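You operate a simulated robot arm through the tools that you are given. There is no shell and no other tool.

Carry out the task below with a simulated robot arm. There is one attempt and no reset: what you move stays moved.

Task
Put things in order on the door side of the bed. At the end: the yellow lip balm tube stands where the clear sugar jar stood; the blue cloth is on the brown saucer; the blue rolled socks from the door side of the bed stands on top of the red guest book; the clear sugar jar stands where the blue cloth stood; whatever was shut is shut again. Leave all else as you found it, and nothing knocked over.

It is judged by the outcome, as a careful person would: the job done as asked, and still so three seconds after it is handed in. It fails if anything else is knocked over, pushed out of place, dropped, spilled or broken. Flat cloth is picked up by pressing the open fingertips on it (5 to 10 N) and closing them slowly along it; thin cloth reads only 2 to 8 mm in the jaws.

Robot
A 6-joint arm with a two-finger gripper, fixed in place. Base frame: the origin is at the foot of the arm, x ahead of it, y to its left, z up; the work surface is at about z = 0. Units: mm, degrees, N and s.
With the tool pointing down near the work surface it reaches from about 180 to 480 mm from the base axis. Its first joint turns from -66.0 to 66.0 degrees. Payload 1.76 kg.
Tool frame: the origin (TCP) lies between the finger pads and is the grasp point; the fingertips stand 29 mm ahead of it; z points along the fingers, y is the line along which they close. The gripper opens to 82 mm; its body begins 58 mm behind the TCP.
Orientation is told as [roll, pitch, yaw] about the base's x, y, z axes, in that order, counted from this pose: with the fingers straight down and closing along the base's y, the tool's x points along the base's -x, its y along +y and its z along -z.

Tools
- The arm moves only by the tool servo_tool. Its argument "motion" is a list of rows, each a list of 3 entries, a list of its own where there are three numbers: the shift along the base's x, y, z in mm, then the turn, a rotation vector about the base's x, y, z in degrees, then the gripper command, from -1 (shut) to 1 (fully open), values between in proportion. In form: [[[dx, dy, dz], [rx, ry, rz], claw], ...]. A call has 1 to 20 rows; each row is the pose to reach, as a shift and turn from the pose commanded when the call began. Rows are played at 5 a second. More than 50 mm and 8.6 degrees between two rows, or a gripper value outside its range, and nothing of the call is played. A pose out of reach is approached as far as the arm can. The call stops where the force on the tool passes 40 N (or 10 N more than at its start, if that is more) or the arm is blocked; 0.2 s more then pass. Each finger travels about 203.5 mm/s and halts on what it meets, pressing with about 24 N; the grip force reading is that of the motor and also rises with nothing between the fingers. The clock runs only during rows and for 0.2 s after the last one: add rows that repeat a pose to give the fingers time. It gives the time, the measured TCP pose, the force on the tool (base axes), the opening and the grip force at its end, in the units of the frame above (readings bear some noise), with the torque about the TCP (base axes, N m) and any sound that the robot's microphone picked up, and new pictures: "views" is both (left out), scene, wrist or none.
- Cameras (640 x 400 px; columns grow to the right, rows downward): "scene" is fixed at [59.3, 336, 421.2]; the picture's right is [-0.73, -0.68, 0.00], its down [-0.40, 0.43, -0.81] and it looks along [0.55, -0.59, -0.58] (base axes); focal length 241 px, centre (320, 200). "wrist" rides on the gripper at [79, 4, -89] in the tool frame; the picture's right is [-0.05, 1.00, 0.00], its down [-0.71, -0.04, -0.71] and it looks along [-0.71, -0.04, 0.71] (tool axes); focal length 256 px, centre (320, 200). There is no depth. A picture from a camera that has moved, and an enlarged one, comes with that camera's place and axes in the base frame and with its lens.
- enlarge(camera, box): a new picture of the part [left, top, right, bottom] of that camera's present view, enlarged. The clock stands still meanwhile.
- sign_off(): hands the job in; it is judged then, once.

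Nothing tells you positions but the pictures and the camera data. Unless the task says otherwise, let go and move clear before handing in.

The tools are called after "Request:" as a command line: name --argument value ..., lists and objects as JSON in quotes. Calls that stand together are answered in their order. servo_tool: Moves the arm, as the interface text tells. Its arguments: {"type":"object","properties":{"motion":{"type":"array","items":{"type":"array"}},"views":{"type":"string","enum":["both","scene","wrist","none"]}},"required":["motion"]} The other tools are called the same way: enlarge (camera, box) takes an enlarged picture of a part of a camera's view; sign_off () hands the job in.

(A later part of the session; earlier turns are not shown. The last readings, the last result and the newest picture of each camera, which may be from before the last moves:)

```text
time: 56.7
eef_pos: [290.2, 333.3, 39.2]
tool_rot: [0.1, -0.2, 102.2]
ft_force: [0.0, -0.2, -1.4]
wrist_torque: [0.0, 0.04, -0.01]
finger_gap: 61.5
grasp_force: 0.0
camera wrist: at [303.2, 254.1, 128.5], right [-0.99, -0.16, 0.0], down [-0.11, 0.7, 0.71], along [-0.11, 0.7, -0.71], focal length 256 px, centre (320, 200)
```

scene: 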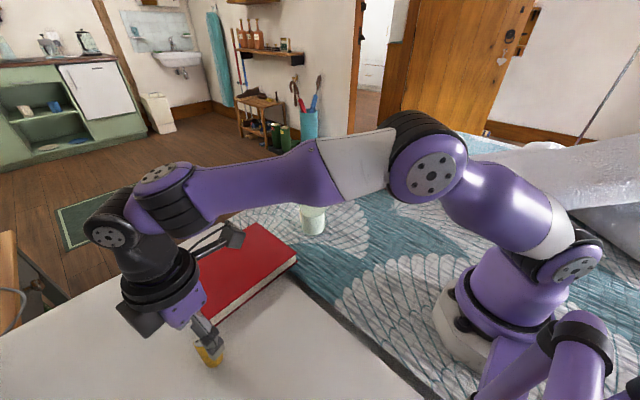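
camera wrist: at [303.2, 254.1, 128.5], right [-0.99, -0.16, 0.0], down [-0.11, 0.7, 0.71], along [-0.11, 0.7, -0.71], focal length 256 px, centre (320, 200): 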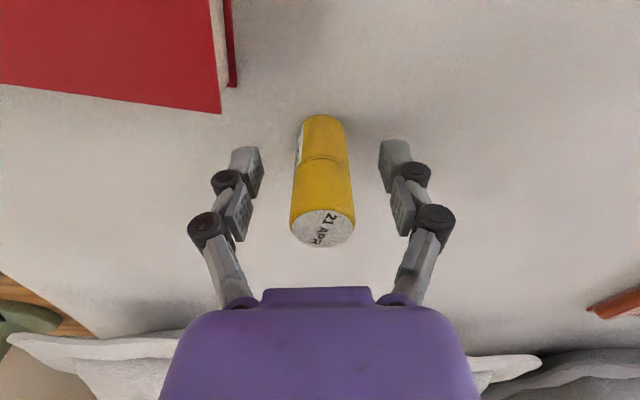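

Aligned. Closing slowly on the balm.

Request:
servo_tool --motion '[[[0, 0, 0], [0, 0, 0], 0.35], [[0, 0, 0], [0, 0, 0], 0.2], [[0, 0, 0], [0, 0, 0], 0.05], [[0, 0, 0], [0, 0, 0], -0.05], [[0, 0, 0], [0, 0, 0], -0.15], [[0, 0, 0], [0, 0, 0], -0.25], [[0, 0, 0], [0, 0, 0], -0.35], [[0, 0, 0], [0, 0, 0], -0.45], [[0, 0, 0], [0, 0, 0], -0.5], [[0, 0, 0], [0, 0, 0], -0.5]]' --views "wrist"

```text
time: 58.9
eef_pos: [290.9, 333.0, 39.1]
tool_rot: [0.1, -0.1, 102.1]
ft_force: [-1.2, -0.7, 1.0]
wrist_torque: [-0.02, 0.08, 0.05]
finger_gap: 24.8
grasp_force: 23.9
camera wrist: at [303.2, 254.1, 128.8], right [-0.99, -0.16, 0.0], down [-0.11, 0.7, 0.71], along [-0.11, 0.7, -0.71], focal length 256 px, centre (320, 200)
```

wrist: 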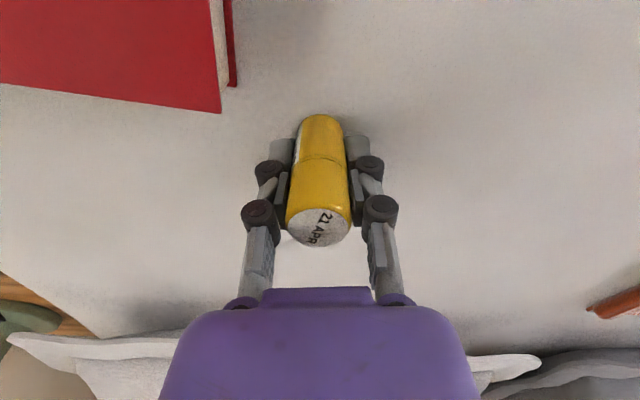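

Balm gripped at 25 mm. I'll lift it and carry it across to where the jar stood.

Request:
servo_tool --motion '[[[0, 0, 4], [0, 0, 0], -0.5], [[0, 0, 12], [0, 0, 0], -0.5], [[0, 0, 35], [0, 0, 0], -0.5], [[0, 0, 75], [0, 0, 0], -0.5], [[0, 0, 120], [0, 0, 0], -0.5], [[0, 0, 120], [0, 0, 0], -0.5]]' --views "both"

```text
time: 60.3
eef_pos: [291.8, 332.2, 157.2]
tool_rot: [0.1, 0.0, 102.1]
ft_force: [0.2, -0.1, 0.2]
wrist_torque: [0.03, -0.02, 0.01]
finger_gap: 24.4
grasp_force: 24.4
camera wrist: at [304.7, 253.2, 246.5], right [-0.99, -0.16, 0.0], down [-0.11, 0.7, 0.71], along [-0.11, 0.7, -0.71], focal length 256 px, centre (320, 200)
```

scene: 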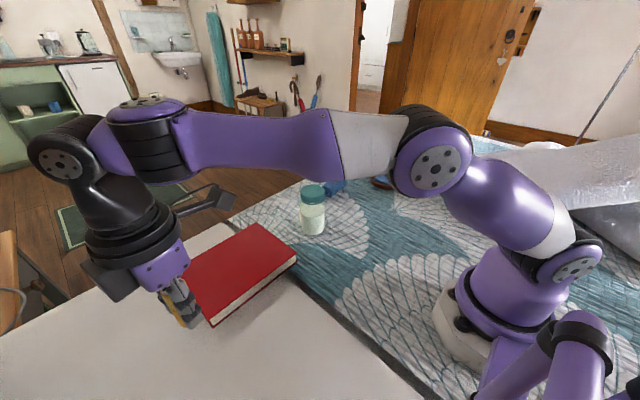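
wrist: 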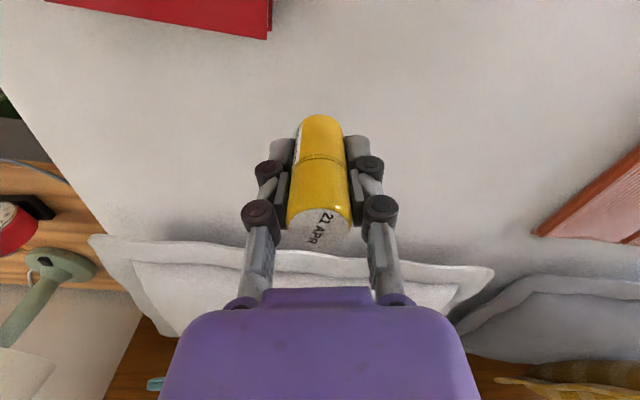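

Request:
servo_tool --motion '[[[1, -30, 5], [0, 0, 0], -0.5], [[3, -65, 10], [0, 0, 0], -0.5], [[5, -100, 15], [0, 0, 0], -0.5], [[6, -137, 15], [0, 0, 0], -0.5], [[7, -175, 15], [0, 0, 0], -0.5], [[8, -213, 15], [0, 0, 0], -0.5], [[9, -251, 15], [0, 0, 0], -0.5], [[11, -289, 15], [0, 0, 0], -0.5], [[12, -327, 15], [0, 0, 0], -0.5], [[14, -365, 15], [0, 0, 0], -0.5], [[15, -403, 15], [0, 0, 0], -0.5], [[17, -441, 10], [0, 0, 0], -0.5], [[18, -478, 0], [0, 0, 0], -0.5], [[20, -508, -10], [0, 0, 0], -0.5], [[20.5, -525, -20], [0, 0, 0], -0.5], [[20.5, -525, -30], [0, 0, 0], -0.5], [[20.5, -525, -30], [0, 0, 0], -0.5]]' --views "both"

```text
time: 63.9
eef_pos: [310.5, -192.5, 129.7]
tool_rot: [0.0, -0.1, 102.2]
ft_force: [-0.1, -1.0, 0.3]
wrist_torque: [-0.01, 0.03, 0.03]
finger_gap: 24.4
grasp_force: 23.9
camera wrist: at [323.5, -271.8, 218.7], right [-0.99, -0.16, 0.0], down [-0.11, 0.7, 0.71], along [-0.11, 0.7, -0.71], focal length 256 px, centre (320, 200)
```

scene: 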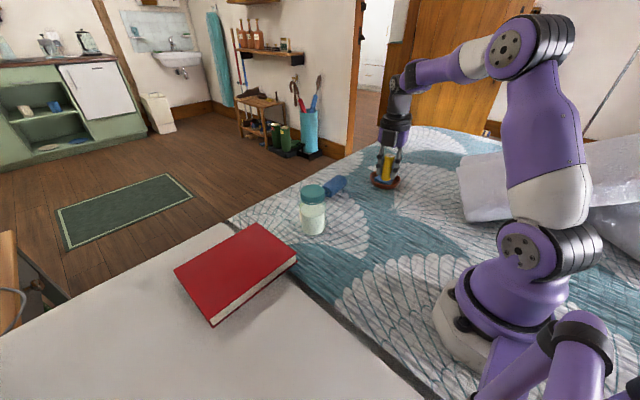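
wrist: 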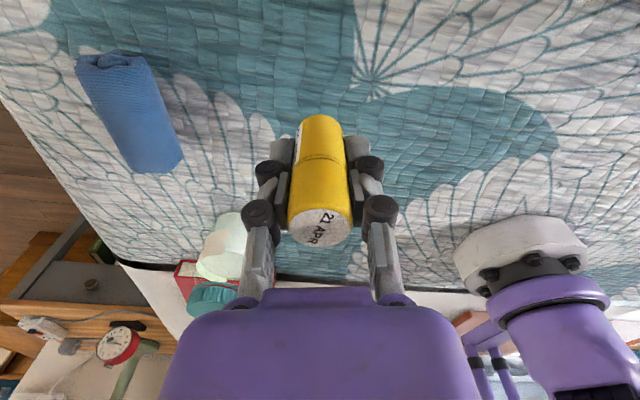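

Over the jar's old spot. Lowering.

Request:
servo_tool --motion '[[[0, 0, -25], [0, 0, 0], -0.5], [[0, 0, -50], [0, 0, 0], -0.5], [[0, 0, -70], [0, 0, 0], -0.5], [[0, 0, -80], [0, 0, 0], -0.5], [[0, 0, -85], [0, 0, 0], -0.5], [[0, 0, -87], [0, 0, 0], -0.5], [[0, 0, -87], [0, 0, 0], -0.5]]' --views "both"

Request:
enlarge --camera "scene" --box '[340, 140, 436, 220]'

```text
time: 65.5
eef_pos: [309.9, -191.8, 42.2]
tool_rot: [0.0, 0.0, 102.2]
ft_force: [-0.4, -0.4, -0.2]
wrist_torque: [0.0, 0.0, 0.03]
finger_gap: 24.6
grasp_force: 24.0
camera wrist: at [322.8, -270.5, 131.4], right [-0.99, -0.16, 0.0], down [-0.11, 0.7, 0.71], along [-0.11, 0.7, -0.71], focal length 256 px, centre (320, 200)
```

scene: 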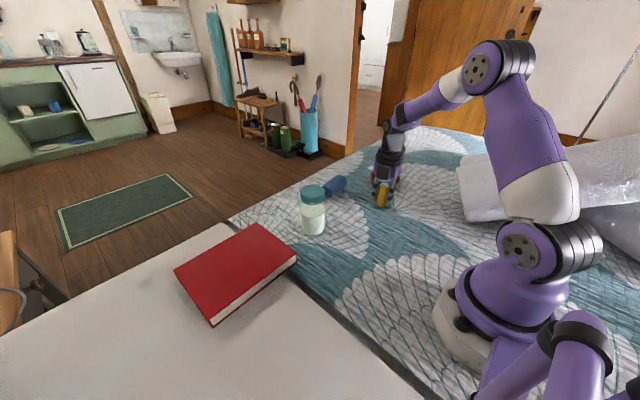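
wrist: 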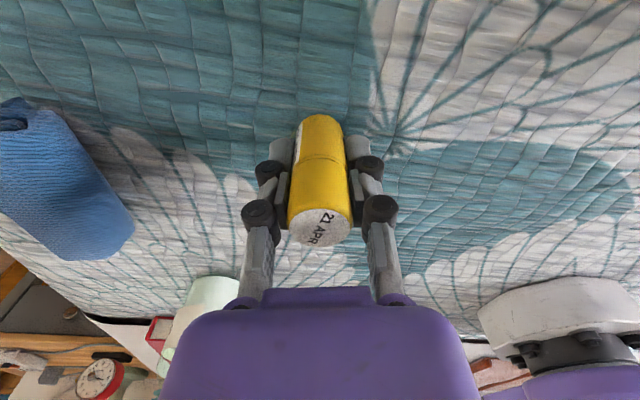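

```text
5.00 times, centred on (388, 180) of scene
camera zoom: at [59.3, 336.0, 421.2], right [-0.73, -0.68, 0.0], down [-0.4, 0.43, -0.81], along [0.55, -0.59, -0.58], focal length 1203 px, centre (-20, 300)
```

zoom: 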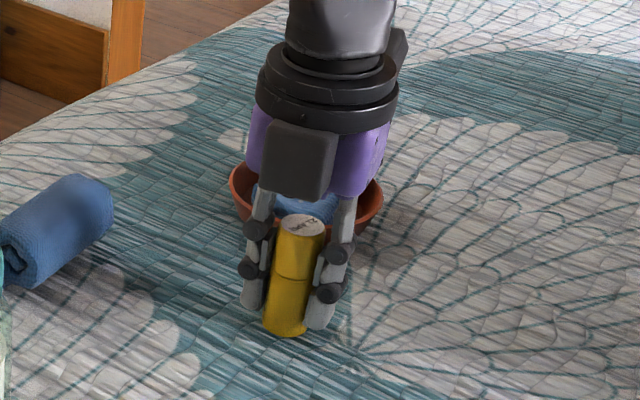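

Request:
servo_tool --motion '[[[0, 0, -0.7], [0, 0, 0], -0.5], [[0, 0, -1.4], [0, 0, 0], -0.5], [[0, 0, -2.1], [0, 0, 0], -0.5], [[0, 0, -2.1], [0, 0, 0], -0.5]]' --views "none"

```text
time: 66.5
eef_pos: [310.4, -192.9, 39.9]
tool_rot: [0.1, -0.1, 102.1]
ft_force: [0.2, -0.7, -0.2]
wrist_torque: [0.02, 0.0, 0.01]
finger_gap: 24.4
grasp_force: 24.6
```

Request:
servo_tool --motion '[[[0, 0, -0.5], [0, 0, 0], -0.5], [[0, 0, -1.0], [0, 0, 0], -0.5], [[0, 0, -1.3], [0, 0, 0], -0.5], [[0, 0, -1.3], [0, 0, 0], -0.5]]' --views "none"

```text
time: 67.5
eef_pos: [310.3, -192.1, 39.0]
tool_rot: [-0.1, -0.1, 102.1]
ft_force: [-4.9, 4.0, 20.4]
wrist_torque: [0.08, 0.19, -0.01]
finger_gap: 24.7
grasp_force: 23.6
```

Contact made; easing off and opening gradually.

Request:
servo_tool --motion '[[[0, 0, 0.8], [0, 0, 0], -0.5], [[0, 0, 0.9], [0, 0, 0], -0.4], [[0, 0, 0.9], [0, 0, 0], -0.3], [[0, 0, 0.9], [0, 0, 0], -0.2], [[0, 0, 0.9], [0, 0, 0], -0.05], [[0, 0, 0.9], [0, 0, 0], 0.15], [[0, 0, 0.9], [0, 0, 0], 0.35], [[0, 0, 0.9], [0, 0, 0], 0.5], [[0, 0, 0.9], [0, 0, 0], 0.5]]' --views "both"

Request:
enlarge --camera "scene" --box '[340, 140, 436, 220]'

```text
time: 69.5
eef_pos: [311.2, -191.9, 39.6]
tool_rot: [0.0, 0.0, 102.0]
ft_force: [-0.4, 0.0, 1.2]
wrist_torque: [0.02, 0.03, -0.03]
finger_gap: 61.8
grasp_force: 0.0
camera wrist: at [323.2, -271.2, 128.7], right [-0.99, -0.16, 0.0], down [-0.11, 0.7, 0.71], along [-0.11, 0.7, -0.71], focal length 256 px, centre (320, 200)
```

scene: 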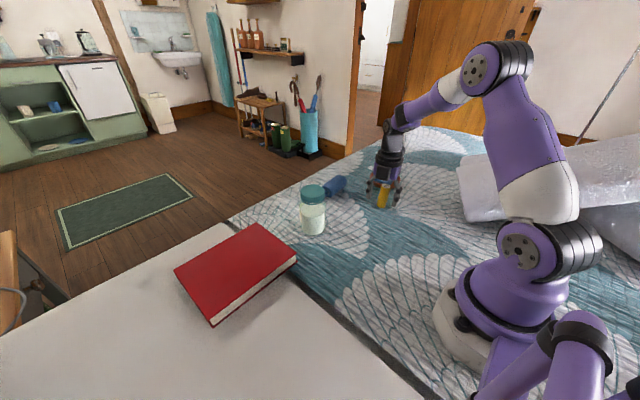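
wrist: 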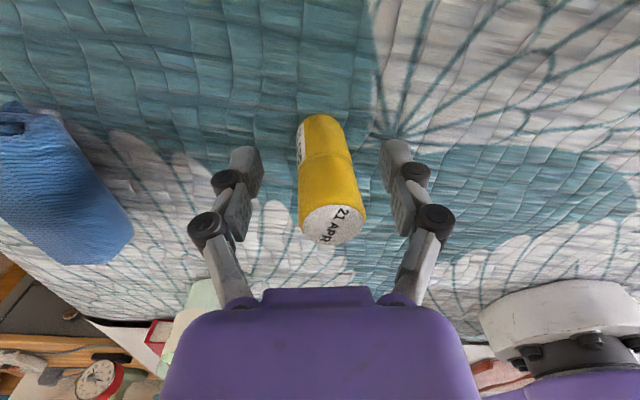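

```text
5.00 times, centred on (388, 180) of scene
camera zoom: at [59.3, 336.0, 421.2], right [-0.73, -0.68, 0.0], down [-0.4, 0.43, -0.81], along [0.55, -0.59, -0.58], focal length 1203 px, centre (-20, 300)
```

zoom: 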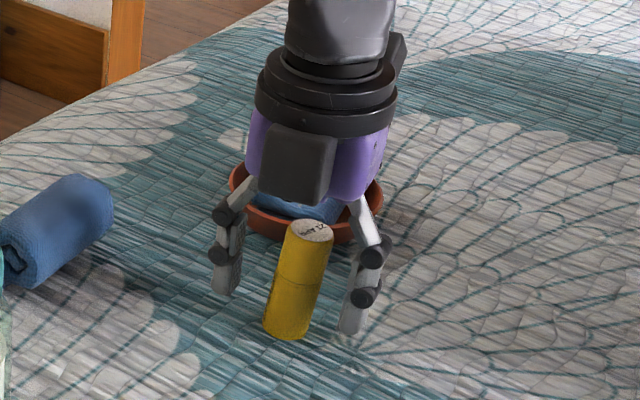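

The balm seems to lean slightly. I'll wait in place and see if it is steady.

Request:
servo_tool --motion '[[[0, 0, 0], [0, 0, 0], 0.5], [[0, 0, 0], [0, 0, 0], 0.5], [[0, 0, 0], [0, 0, 0], 0.5]]' --views "wrist"

Request:
enlarge --camera "scene" --box '[356, 165, 412, 215]'

Request:
enlarge --camera "wrist" --box '[240, 90, 410, 260]'

```text
time: 70.3
eef_pos: [310.6, -193.2, 39.5]
tool_rot: [0.0, -0.1, 102.2]
ft_force: [0.5, -0.2, 0.5]
wrist_torque: [-0.01, 0.02, -0.01]
finger_gap: 61.6
grasp_force: 0.1
camera wrist: at [323.2, -271.2, 128.7], right [-0.99, -0.16, 0.0], down [-0.11, 0.7, 0.71], along [-0.11, 0.7, -0.71], focal length 256 px, centre (320, 200)
```

wrist: 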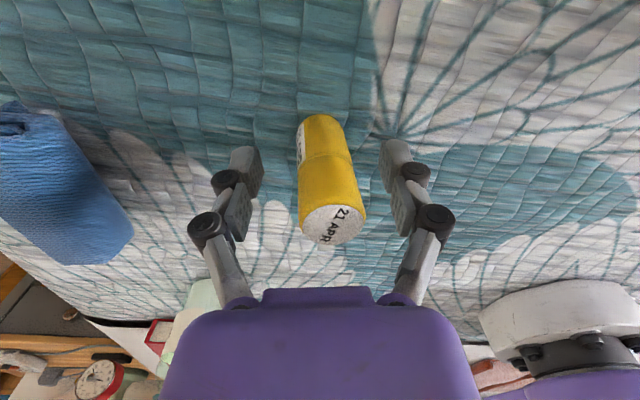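

```text
8.00 times, centred on (384, 190) of scene
camera zoom: at [59.3, 336.0, 421.2], right [-0.73, -0.68, 0.0], down [-0.4, 0.43, -0.81], along [0.55, -0.59, -0.58], focal length 1925 px, centre (-192, 280)
```

zoom: 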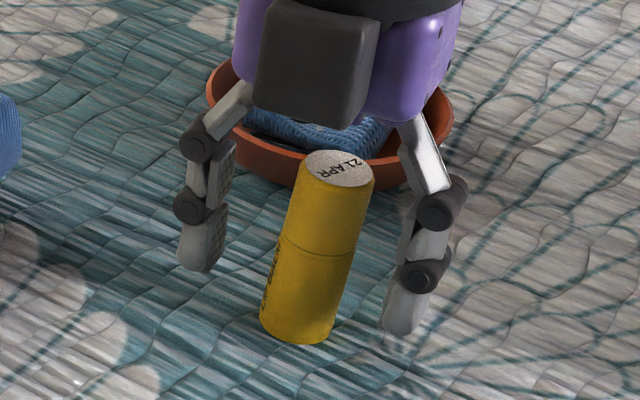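

```text
2.35 times, centred on (325, 175) of wrist
camera zoom: at [323.2, -271.2, 128.7], right [-0.99, -0.16, 0.0], down [-0.11, 0.7, 0.71], along [-0.11, 0.7, -0.71], focal length 602 px, centre (308, 259)
```

zoom: 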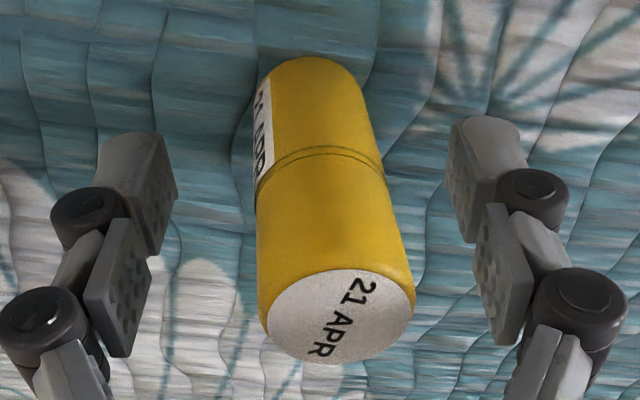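

It is steady, with only a slight lean from the quilt's relief. I'll retract straight up and go to look at the socks.

Request:
servo_tool --motion '[[[0, 0, 10], [0, 0, 0], 0.5], [[0, 0, 25], [0, 0, 0], 0.5], [[0, 0, 50], [0, 0, 0], 0.5], [[0, 0, 90], [0, 0, 0], 0.7], [[0, 0, 130], [0, 0, 0], 1], [[30, 12, 130], [0, 0, 0], 1], [[60, 25, 130], [0, 0, 0], 1], [[90, 37, 130], [0, 0, 0], 1], [[110, 45, 130], [0, 0, 0], 1], [[110, 45, 130], [0, 0, 0], 1]]' --views "both"

Request:
enlarge --camera "scene" --box '[296, 140, 424, 220]'

Request:
enlarge --camera "wrist" --box '[220, 0, 420, 125]'

```text
time: 72.5
eef_pos: [420.6, -145.6, 171.3]
tool_rot: [0.1, -0.1, 102.1]
ft_force: [0.4, 0.0, -0.2]
wrist_torque: [0.01, 0.02, 0.02]
finger_gap: 82.1
grasp_force: 0.0
camera wrist: at [434.0, -225.8, 260.4], right [-0.99, -0.16, 0.0], down [-0.11, 0.7, 0.71], along [-0.11, 0.7, -0.71], focal length 256 px, centre (320, 200)
```

scene: 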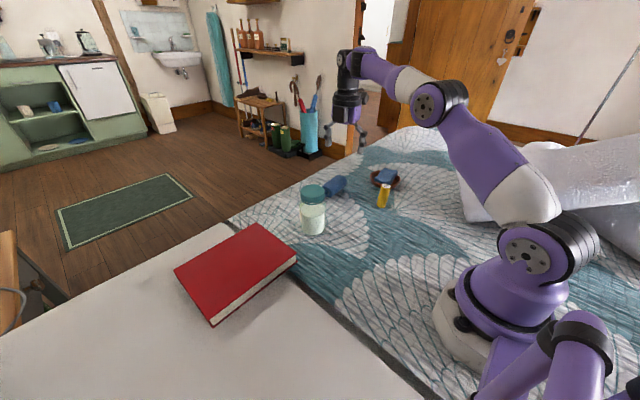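
wrist: 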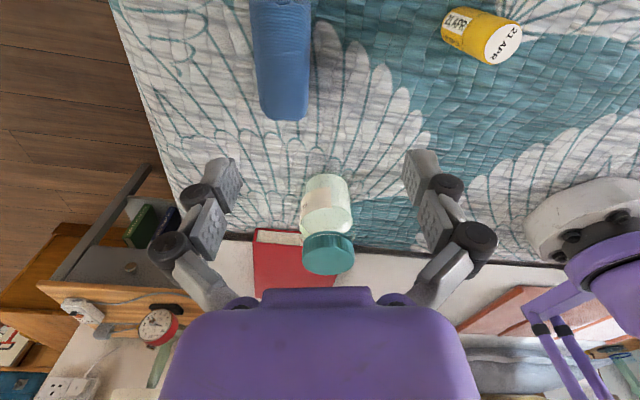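

```text
5.00 times, centred on (360, 180) of scene
camera zoom: at [59.3, 336.0, 421.2], right [-0.73, -0.68, 0.0], down [-0.4, 0.43, -0.81], along [0.55, -0.59, -0.58], focal length 1203 px, centre (120, 300)
```

zoom: 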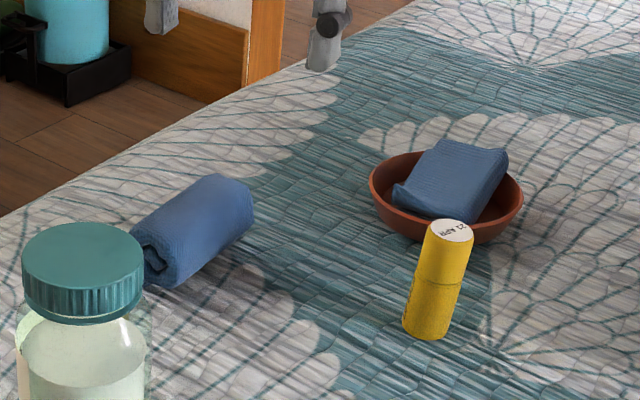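

```text
3.20 times, centred on (320, 62) of wrist
camera zoom: at [434.0, -225.8, 260.4], right [-0.99, -0.16, 0.0], down [-0.11, 0.7, 0.71], along [-0.11, 0.7, -0.71], focal length 819 px, centre (320, 640)
```

zoom: 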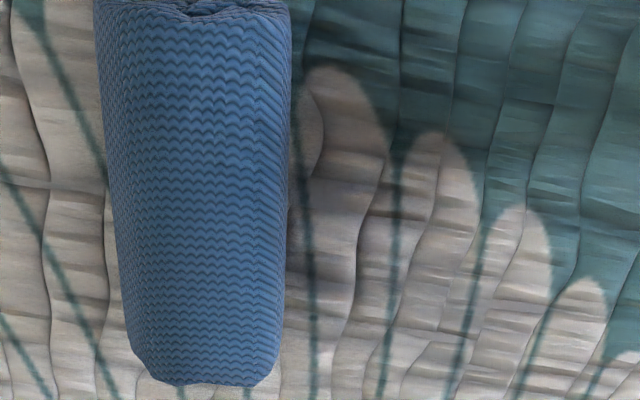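

The balm and cloth are stable. The socks lie with their axis near azimuth 97°, centred about (453,-152) with a diameter of about 44 mm. I'll approach with a slight outward tilt for reach.

Request:
servo_tool --motion '[[[8, -2, -10], [-0.8, -2.5, -1.6], 1], [[16, -3, -25], [-1.6, -5, -3.3], 1], [[24, -5, -45], [-2.5, -7.6, -5], 1], [[30.4, -6, -71], [-2.5, -7.6, -5], 1], [[30.4, -6, -71], [-2.5, -7.6, -5], 1]]' --views "both"

Request:
enlarge --camera "wrist" --box '[210, 20, 430, 200]'

```text
time: 73.7
eef_pos: [450.4, -153.7, 97.3]
tool_rot: [-7.0, 3.6, 96.8]
ft_force: [-0.8, 0.5, 0.0]
wrist_torque: [0.0, 0.02, 0.03]
finger_gap: 82.0
grasp_force: 0.1
camera wrist: at [444.5, -228.6, 191.1], right [-0.99, -0.07, -0.13], down [-0.14, 0.74, 0.66], along [0.04, 0.67, -0.74], focal length 256 px, centre (320, 200)
```

scene: 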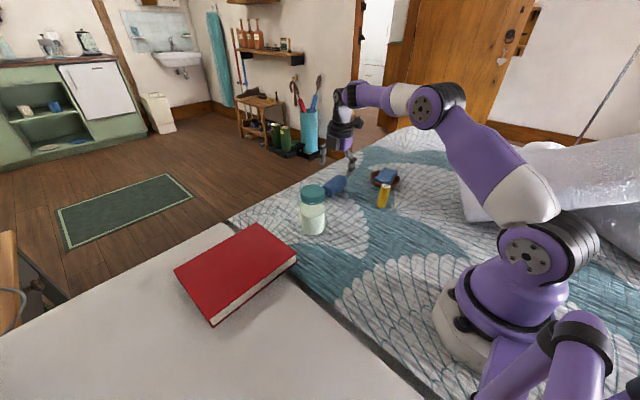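
wrist: 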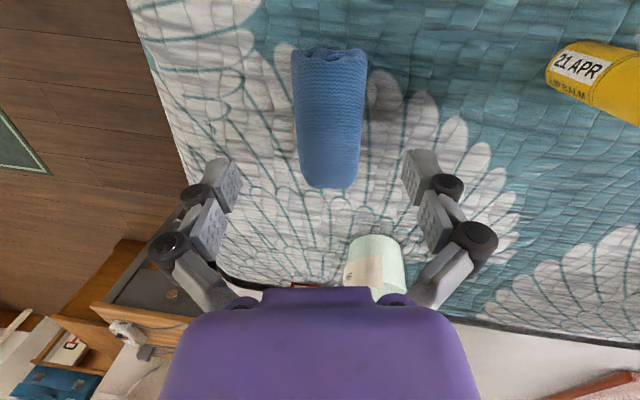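

```text
2.22 times, centred on (320, 110) of wrist
camera zoom: at [444.5, -228.6, 191.1], right [-0.99, -0.07, -0.13], down [-0.14, 0.74, 0.66], along [0.04, 0.67, -0.74], focal length 569 px, centre (320, 400)
```

zoom: 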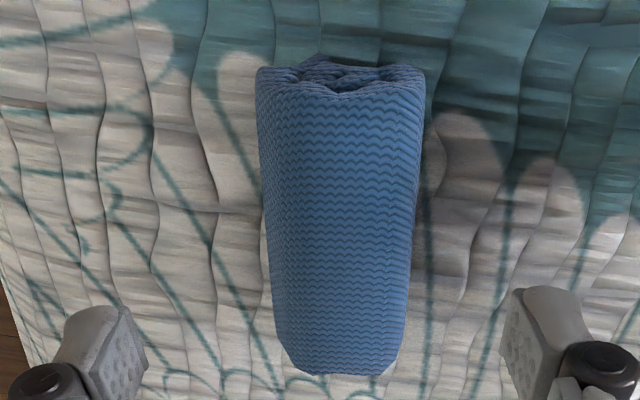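

Sock centre is at (453,-154). I'll descend straight with the jaws straddling it.

Request:
servo_tool --motion '[[[0, 0, -15], [0, 0, 0], 1], [[0, -1, -30], [0, 0, 0], 1], [[0, -1, -42], [0, 0, 0], 1], [[0, -1, -50], [0, 0, 0], 1], [[0, -1, -50], [0, 0, 0], 1]]' --views "both"

Request:
enlarge --camera "scene" --box '[300, 140, 396, 220]'

```text
time: 74.9
eef_pos: [449.9, -153.8, 49.1]
tool_rot: [-7.0, 3.6, 96.9]
ft_force: [-0.2, 0.6, 0.0]
wrist_torque: [0.0, 0.04, 0.01]
finger_gap: 81.7
grasp_force: 0.0
camera wrist: at [444.4, -229.3, 141.8], right [-0.99, -0.07, -0.13], down [-0.14, 0.74, 0.66], along [0.04, 0.67, -0.74], focal length 256 px, centre (320, 200)
```

scene: 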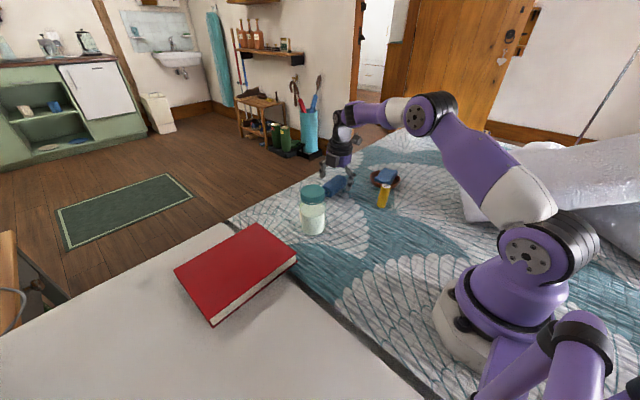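
wrist: 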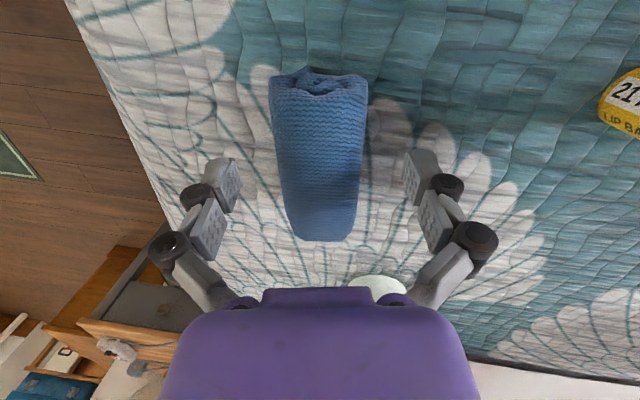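

```text
5.00 times, centred on (348, 180) of scene
camera zoom: at [59.3, 336.0, 421.2], right [-0.73, -0.68, 0.0], down [-0.4, 0.43, -0.81], along [0.55, -0.59, -0.58], focal length 1203 px, centre (180, 300)
```

zoom: 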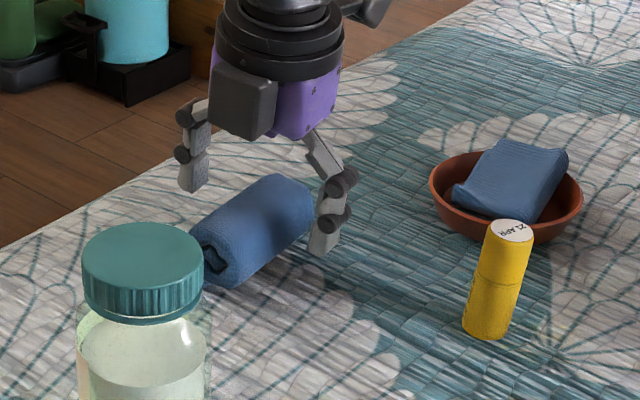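

Request:
enlarge --camera "scene" --box '[356, 165, 412, 215]'

```text
8.00 times, centred on (384, 190) of scene
camera zoom: at [59.3, 336.0, 421.2], right [-0.73, -0.68, 0.0], down [-0.4, 0.43, -0.81], along [0.55, -0.59, -0.58], focal length 1925 px, centre (-192, 280)
```

zoom: 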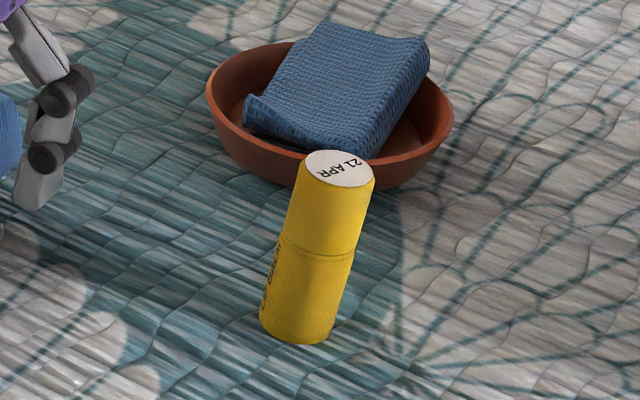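

The balm is unchanged and steady, and the cloth sits well. Continuing down to grip the socks.

Request:
servo_tool --motion '[[[0, 0, -4], [0, 0, 0], 1], [[0, 0, -7], [0, 0, 0], 1], [[0, 0, -10], [0, 0, 0], 1], [[0, 0, -10], [0, 0, 0], 1]]' --views "wrist"

Request:
servo_tool --motion '[[[0, 0, 0], [0, 0, 0], 0.8], [[0, 0, 0], [0, 0, 0], 0.6], [[0, 0, 0], [0, 0, 0], 0.4], [[0, 0, 0], [0, 0, 0], 0.25], [[0, 0, 0], [0, 0, 0], 0.12], [[0, 0, 0], [0, 0, 0], 0.0], [[0, 0, 0], [0, 0, 0], -0.1], [[0, 0, 0], [0, 0, 0], -0.1]]' --views "wrist"

```text
time: 75.9
eef_pos: [451.3, -154.7, 39.3]
tool_rot: [-7.0, 3.6, 96.8]
ft_force: [0.7, 0.1, -1.2]
wrist_torque: [-0.03, -0.01, -0.02]
finger_gap: 82.2
grasp_force: 0.1
camera wrist: at [444.9, -229.8, 131.9], right [-0.99, -0.07, -0.13], down [-0.14, 0.74, 0.66], along [0.04, 0.67, -0.74], focal length 256 px, centre (320, 200)
```

wrist: 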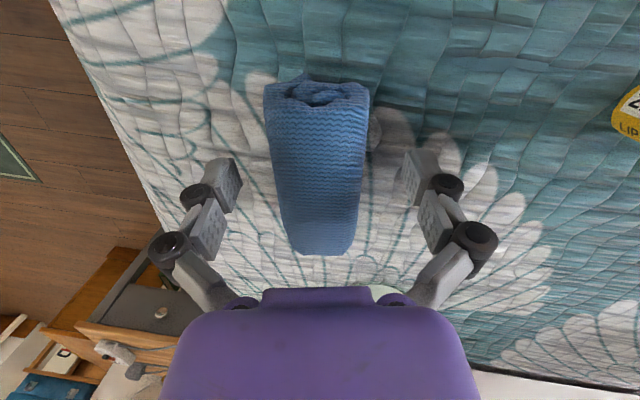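

```text
time: 77.7
eef_pos: [451.1, -154.8, 38.8]
tool_rot: [-7.0, 3.6, 96.9]
ft_force: [-1.6, 0.3, 6.5]
wrist_torque: [0.03, -0.03, -0.07]
finger_gap: 55.5
grasp_force: 24.1
camera wrist: at [445.0, -229.8, 132.3], right [-0.99, -0.07, -0.13], down [-0.14, 0.74, 0.66], along [0.04, 0.67, -0.74], focal length 256 px, centre (320, 200)
```

wrist: 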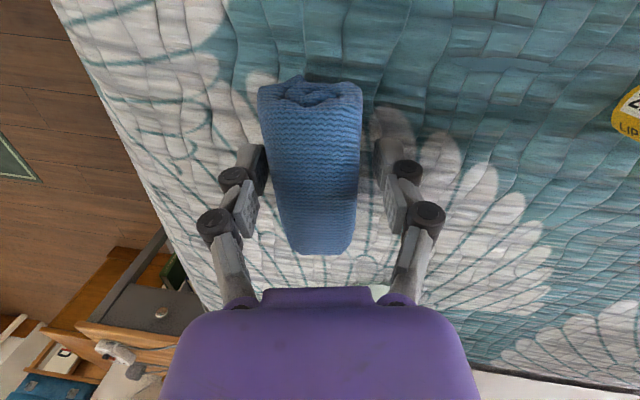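

Request:
servo_tool --motion '[[[0, 0, 1.5], [0, 0, 0], -0.1], [[0, 0, 3], [0, 0, 0], -0.1], [[0, 0, 3], [0, 0, 0], -0.1]]' --views "wrist"

Request:
enlarge --camera "wrist" --box '[220, 60, 420, 260]'

Request:
enlarge --camera "scene" --box '[300, 140, 396, 220]'

```text
time: 78.5
eef_pos: [450.5, -155.7, 42.3]
tool_rot: [-7.1, 3.6, 96.8]
ft_force: [0.2, 0.2, 1.0]
wrist_torque: [0.0, -0.02, 0.03]
finger_gap: 55.7
grasp_force: 23.9
camera wrist: at [445.0, -229.9, 134.2], right [-0.99, -0.07, -0.13], down [-0.14, 0.74, 0.66], along [0.04, 0.67, -0.74], focal length 256 px, centre (320, 200)
```

wrist: 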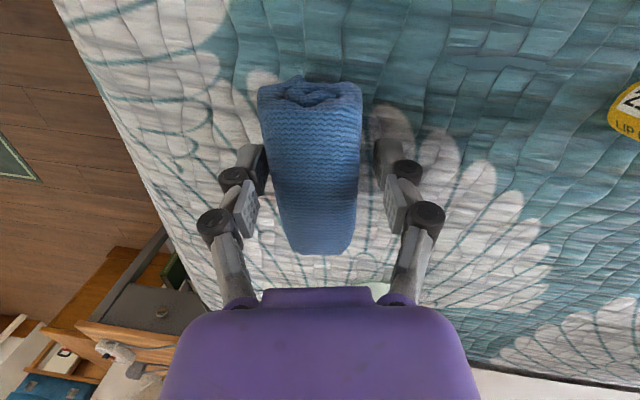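

```text
2.00 times, centred on (320, 160) of wrist
camera zoom: at [445.0, -229.9, 134.2], right [-0.99, -0.07, -0.13], down [-0.14, 0.74, 0.66], along [0.04, 0.67, -0.74], focal length 512 px, centre (320, 280)
```

zoom: 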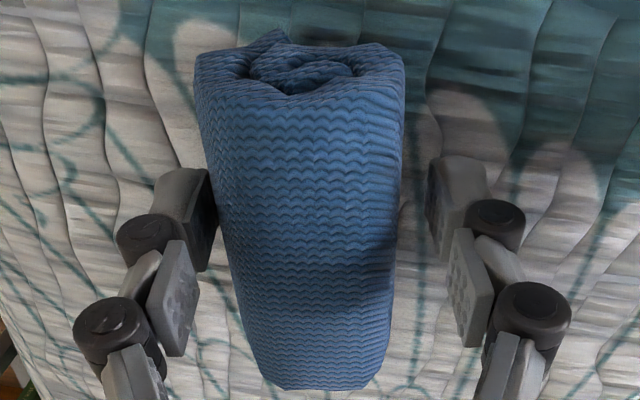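

```text
5.00 times, centred on (348, 180) of scene
camera zoom: at [59.3, 336.0, 421.2], right [-0.73, -0.68, 0.0], down [-0.4, 0.43, -0.81], along [0.55, -0.59, -0.58], focal length 1203 px, centre (180, 300)
```

zoom: 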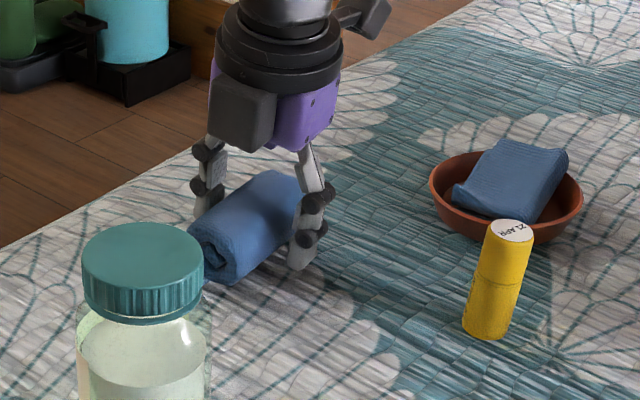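

The socks appear to move with the gripper. I'll lift a bit more to confirm.

Request:
servo_tool --motion '[[[0, 0, 5], [0, 0, 0], -0.2], [[0, 0, 12], [0, 0, 0], -0.2], [[0, 0, 22], [0, 0, 0], -0.2], [[0, 0, 32], [0, 0, 0], -0.2], [[0, 0, 32], [0, 0, 0], -0.2]]' --views "both"

Request:
enlarge --camera "scene" --box '[300, 130, 396, 210]'

```text
time: 79.7
eef_pos: [451.8, -154.9, 73.4]
tool_rot: [-7.0, 3.6, 96.9]
ft_force: [-0.2, 0.1, -1.3]
wrist_torque: [-0.01, 0.01, -0.03]
finger_gap: 55.9
grasp_force: 24.1
camera wrist: at [445.4, -229.4, 166.4], right [-0.99, -0.07, -0.13], down [-0.14, 0.74, 0.66], along [0.04, 0.67, -0.74], focal length 256 px, centre (320, 200)
```

scene: 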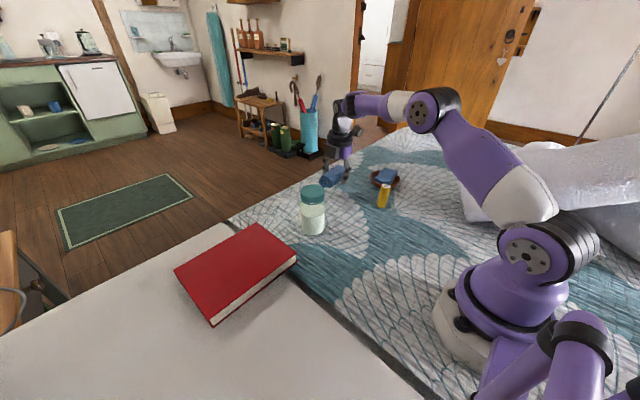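
wrist: 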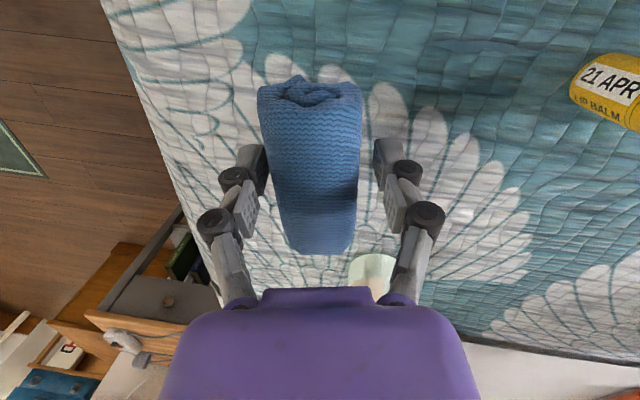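

```text
5.00 times, centred on (348, 170) of scene
camera zoom: at [59.3, 336.0, 421.2], right [-0.73, -0.68, 0.0], down [-0.4, 0.43, -0.81], along [0.55, -0.59, -0.58], focal length 1203 px, centre (180, 350)
```

zoom: 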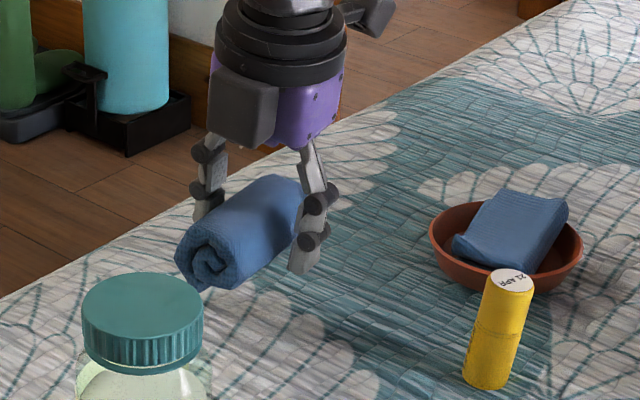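

The socks are held securely. I'll raise them well above the jar, level the tool, and carry them over to the book.

Request:
servo_tool --motion '[[[0, 0, 40], [0, 0, 0], -0.2], [[-12, 2, 80], [0, 0, 0], -0.2], [[-28, 6, 118], [1.4, 3.7, 0], -0.2], [[-42, 20, 122], [2.74, 7.41, 0], -0.2], [[-46, 50, 122], [2.74, 7.41, 0], -0.2], [[-46, 83, 122], [2.74, 7.41, 0], -0.2], [[-46, 116, 122], [2.74, 7.41, 0], -0.2], [[-46, 149, 122], [2.74, 7.41, 0], -0.2], [[-46, 182, 122], [2.74, 7.41, 0], -0.2], [[-46, 215, 122], [2.74, 7.41, 0], -0.2], [[-46, 248, 122], [2.74, 7.41, 0], -0.2], [[-46, 281, 122], [2.74, 7.41, 0], -0.2], [[-46, 314, 122], [2.74, 7.41, 0], -0.2], [[-46, 342, 120], [2.74, 7.41, 0], -0.2], [[-46, 360, 110], [2.74, 7.41, 0], -0.2], [[-46, 360, 90], [2.74, 7.41, 0], -0.2], [[-46, 360, 90], [2.74, 7.41, 0], -0.2]]' --views "both"

```text
time: 83.3
eef_pos: [404.9, 205.8, 162.8]
tool_rot: [-0.1, 0.0, 97.2]
ft_force: [0.3, 0.2, -1.3]
wrist_torque: [0.0, 0.0, 0.01]
finger_gap: 55.6
grasp_force: 23.8
camera wrist: at [410.2, 126.1, 252.7], right [-1.0, -0.07, 0.0], down [-0.05, 0.7, 0.71], along [-0.05, 0.71, -0.71], focal length 256 px, centre (320, 200)
```

scene: 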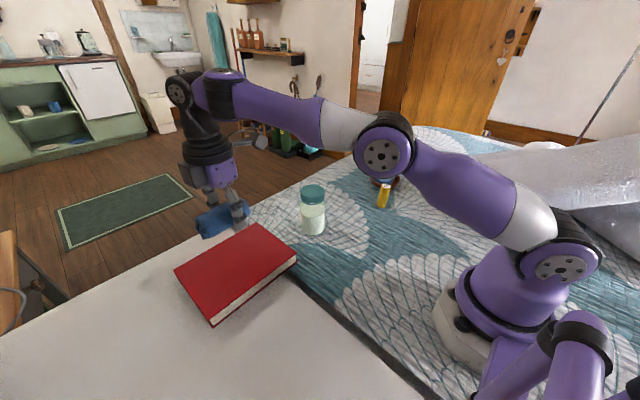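
wrist: 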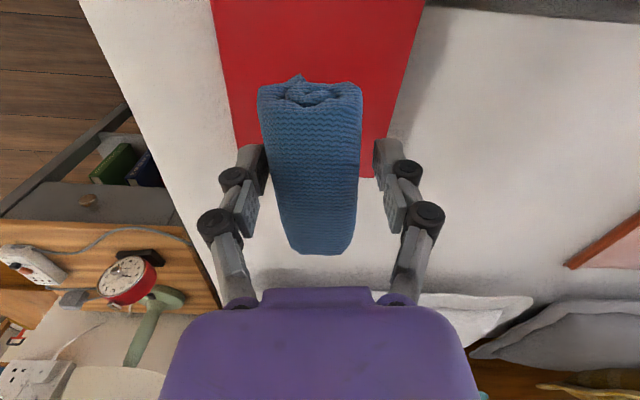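

The socks are centred over the book. I'll lower them, slowly at the end.

Request:
servo_tool --motion '[[[0, 0, -25], [0, 0, 0], -0.2], [[0, 0, -50], [0, 0, 0], -0.2], [[0, 0, -70], [0, 0, 0], -0.2], [[0, 0, -82], [0, 0, 0], -0.2], [[0, 0, -88], [0, 0, 0], -0.2], [[0, 0, -88], [0, 0, 0], -0.2]]' --views "both"

Request:
enlarge --camera "scene" --box '[160, 170, 320, 330]'

```text
time: 84.7
eef_pos: [405.3, 206.8, 75.9]
tool_rot: [0.0, 0.0, 97.1]
ft_force: [0.3, -0.3, -1.2]
wrist_torque: [-0.01, -0.01, 0.01]
finger_gap: 55.6
grasp_force: 24.3
camera wrist: at [410.9, 126.9, 164.7], right [-1.0, -0.07, 0.0], down [-0.05, 0.71, 0.71], along [-0.05, 0.71, -0.71], focal length 256 px, centre (320, 200)
```

scene: 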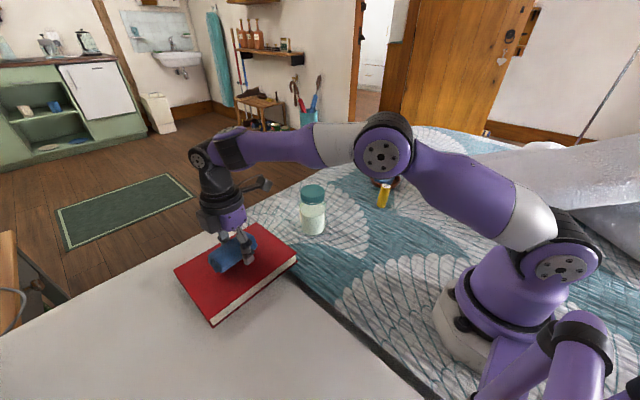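
wrist: 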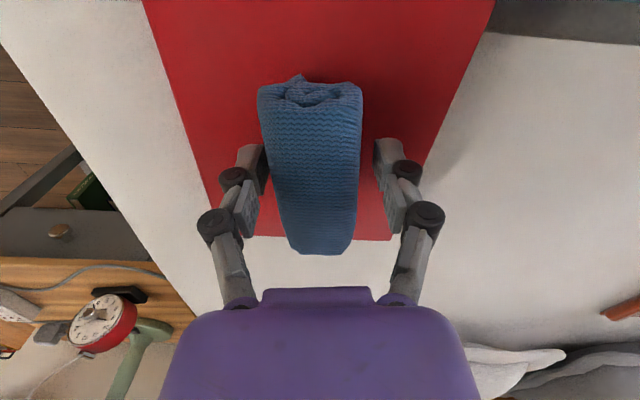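

```text
2.50 times, centred on (240, 250) of scene
camera zoom: at [59.3, 336.0, 421.2], right [-0.73, -0.68, 0.0], down [-0.4, 0.43, -0.81], along [0.55, -0.59, -0.58], focal length 602 px, centre (520, 75)
```

zoom: 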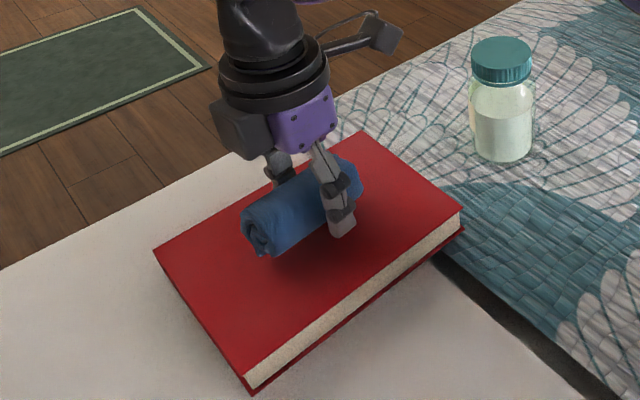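

Request:
servo_tool --motion '[[[0, 0, -1.5], [0, 0, 0], -0.2], [[0, 0, -3], [0, 0, 0], -0.2], [[0, 0, -4.5], [0, 0, 0], -0.2], [[0, 0, -5], [0, 0, 0], -0.2], [[0, 0, -5], [0, 0, 0], -0.2]]' --views "none"

```text
time: 85.9
eef_pos: [405.3, 206.4, 71.2]
tool_rot: [-0.1, -0.1, 97.1]
ft_force: [-0.4, 0.2, 12.8]
wrist_torque: [-0.36, -0.06, -0.01]
finger_gap: 55.5
grasp_force: 23.8
```

The -y end touches first. I'll lift a touch, level the roll by about 3° and lower again.

Request:
servo_tool --motion '[[[0, 0, 2], [0, 0, 0], -0.2], [[0, 0, 2], [-1.7, 0, 0], -0.2], [[0, 0, 2], [-3.4, 0, 0], -0.2], [[0, 0, 0.5], [-3.4, 0, 0], -0.2], [[0, 0, -1], [-3.4, 0, 0], -0.2], [[0, 0, -1], [-3.4, 0, 0], -0.2]]' --views "none"

```text
time: 87.3
eef_pos: [404.5, 207.2, 70.2]
tool_rot: [0.4, 3.3, 97.1]
ft_force: [-0.1, 0.5, 0.1]
wrist_torque: [-0.03, -0.02, 0.01]
finger_gap: 55.7
grasp_force: 24.0
```

Request:
servo_tool --motion '[[[0, 0, -0.7], [0, 0, 0], -0.2], [[0, 0, -1.4], [0, 0, 0], -0.2], [[0, 0, -2], [0, 0, 0], -0.2], [[0, 0, -2], [0, 0, 0], -0.2]]' --views "none"

```text
time: 88.3
eef_pos: [404.7, 206.1, 69.3]
tool_rot: [0.1, 3.2, 97.1]
ft_force: [8.7, 1.6, 23.1]
wrist_torque: [0.09, -0.42, 0.0]
finger_gap: 55.7
grasp_force: 23.9
```

Contact is on the +x edge because the socks are rolled about 7° relative to how they lay. I'll lift slightly, restore the original tool tilt so they sit flat, and lower again.

Request:
servo_tool --motion '[[[0, 0, 3], [0, 0, 0], -0.2], [[0, 0, 5], [0.3, -3.7, 0], -0.2], [[0, 0, 5], [0.7, -7.4, 0], -0.2], [[0, 0, 4], [0.7, -7.4, 0], -0.2], [[0, 0, 3], [0.7, -7.4, 0], -0.2], [[0, 0, 3], [0.7, -7.4, 0], -0.2]]' --views "none"

Request:
servo_tool --motion '[[[0, 0, -1], [0, 0, 0], -0.2], [[0, 0, -2], [0, 0, 0], -0.2], [[0, 0, -2.5], [0, 0, 0], -0.2], [[0, 0, -2.5], [0, 0, 0], -0.2]]' --views "none"

```text
time: 89.7
eef_pos: [404.7, 205.1, 71.8]
tool_rot: [-6.9, 3.5, 96.6]
ft_force: [0.5, -0.2, -0.6]
wrist_torque: [0.01, 0.07, -0.02]
finger_gap: 55.2
grasp_force: 24.2
```

```text
time: 90.7
eef_pos: [404.6, 205.7, 69.6]
tool_rot: [-7.1, 3.5, 96.7]
ft_force: [0.6, -0.1, 3.0]
wrist_torque: [0.11, -0.06, -0.01]
finger_gap: 55.3
grasp_force: 24.0
```

Request:
servo_tool --motion '[[[0, 0, -0.4], [0, 0, 0], -0.2], [[0, 0, -0.8], [0, 0, 0], -0.2], [[0, 0, -0.8], [0, 0, 0], -0.2]]' --views "wrist"

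Request:
enlarge --camera "scene" --box '[160, 190, 300, 330]'

```text
time: 91.5
eef_pos: [404.7, 206.4, 67.4]
tool_rot: [-7.1, 3.5, 96.6]
ft_force: [-4.4, 1.1, 14.8]
wrist_torque: [0.13, 0.08, 0.06]
finger_gap: 55.2
grasp_force: 24.1
camera wrist: at [398.8, 130.9, 161.1], right [-0.99, -0.07, -0.13], down [-0.14, 0.74, 0.66], along [0.05, 0.67, -0.74], focal length 256 px, centre (320, 200)
```

wrist: 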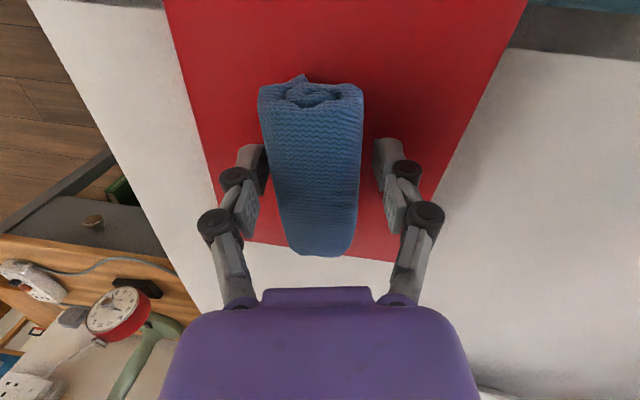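

```text
2.86 times, centred on (230, 260) of scene
camera zoom: at [59.2, 335.9, 421.3], right [-0.73, -0.68, 0.0], down [-0.4, 0.43, -0.81], along [0.55, -0.59, -0.58], focal length 688 px, centre (577, 29)
```

zoom: 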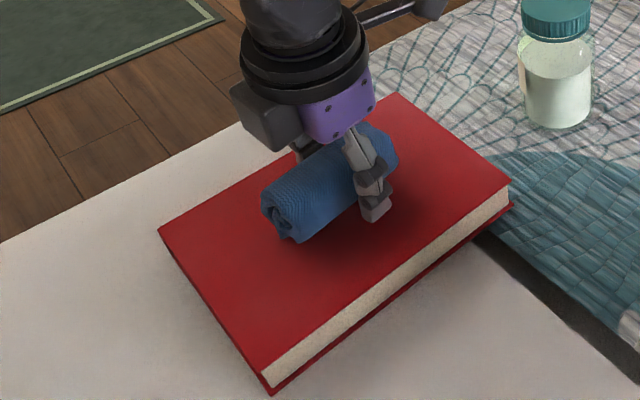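

Contact is even now. I'll ease 1 mm and open slowly.

Request:
servo_tool --motion '[[[0, 0, 0.8], [0, 0, 0], 0.2], [[0, 0, 1], [0, 0, 0], 0.38], [[0, 0, 1], [0, 0, 0], 0.46], [[0, 0, 1], [0, 0, 0], 0.55], [[0, 0, 1], [0, 0, 0], 0.65], [[0, 0, 1], [0, 0, 0], 0.75], [[0, 0, 1], [0, 0, 0], 0.9], [[0, 0, 1], [0, 0, 0], 0.9]]' --views "wrist"

Request:
enlarge --camera "scene" --box '[160, 190, 300, 330]'

```text
time: 93.3
eef_pos: [404.9, 206.7, 67.6]
tool_rot: [-7.1, 3.5, 96.6]
ft_force: [-0.4, 0.0, -0.3]
wrist_torque: [-0.02, 0.02, 0.0]
finger_gap: 77.7
grasp_force: 0.0
camera wrist: at [398.6, 130.9, 161.0], right [-0.99, -0.07, -0.13], down [-0.14, 0.74, 0.66], along [0.05, 0.67, -0.74], focal length 256 px, centre (320, 200)
```

wrist: 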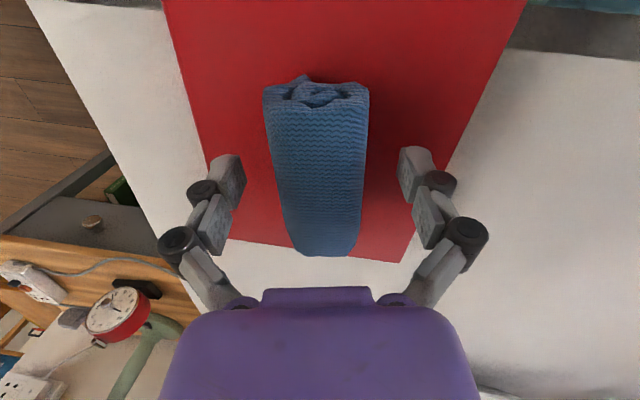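

```text
2.86 times, centred on (230, 260) of scene
camera zoom: at [59.3, 336.0, 421.2], right [-0.73, -0.68, 0.0], down [-0.4, 0.43, -0.81], along [0.55, -0.59, -0.58], focal length 688 px, centre (577, 29)
```

zoom: 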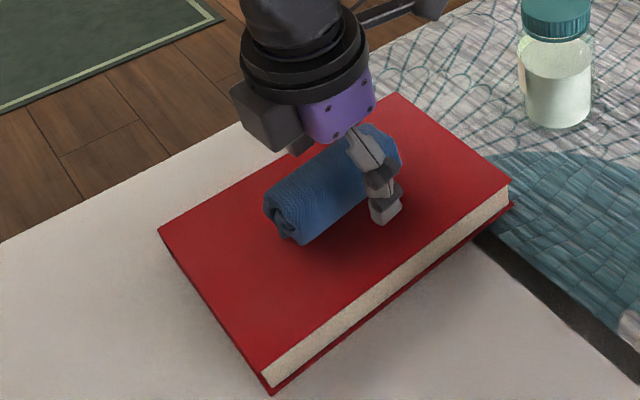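

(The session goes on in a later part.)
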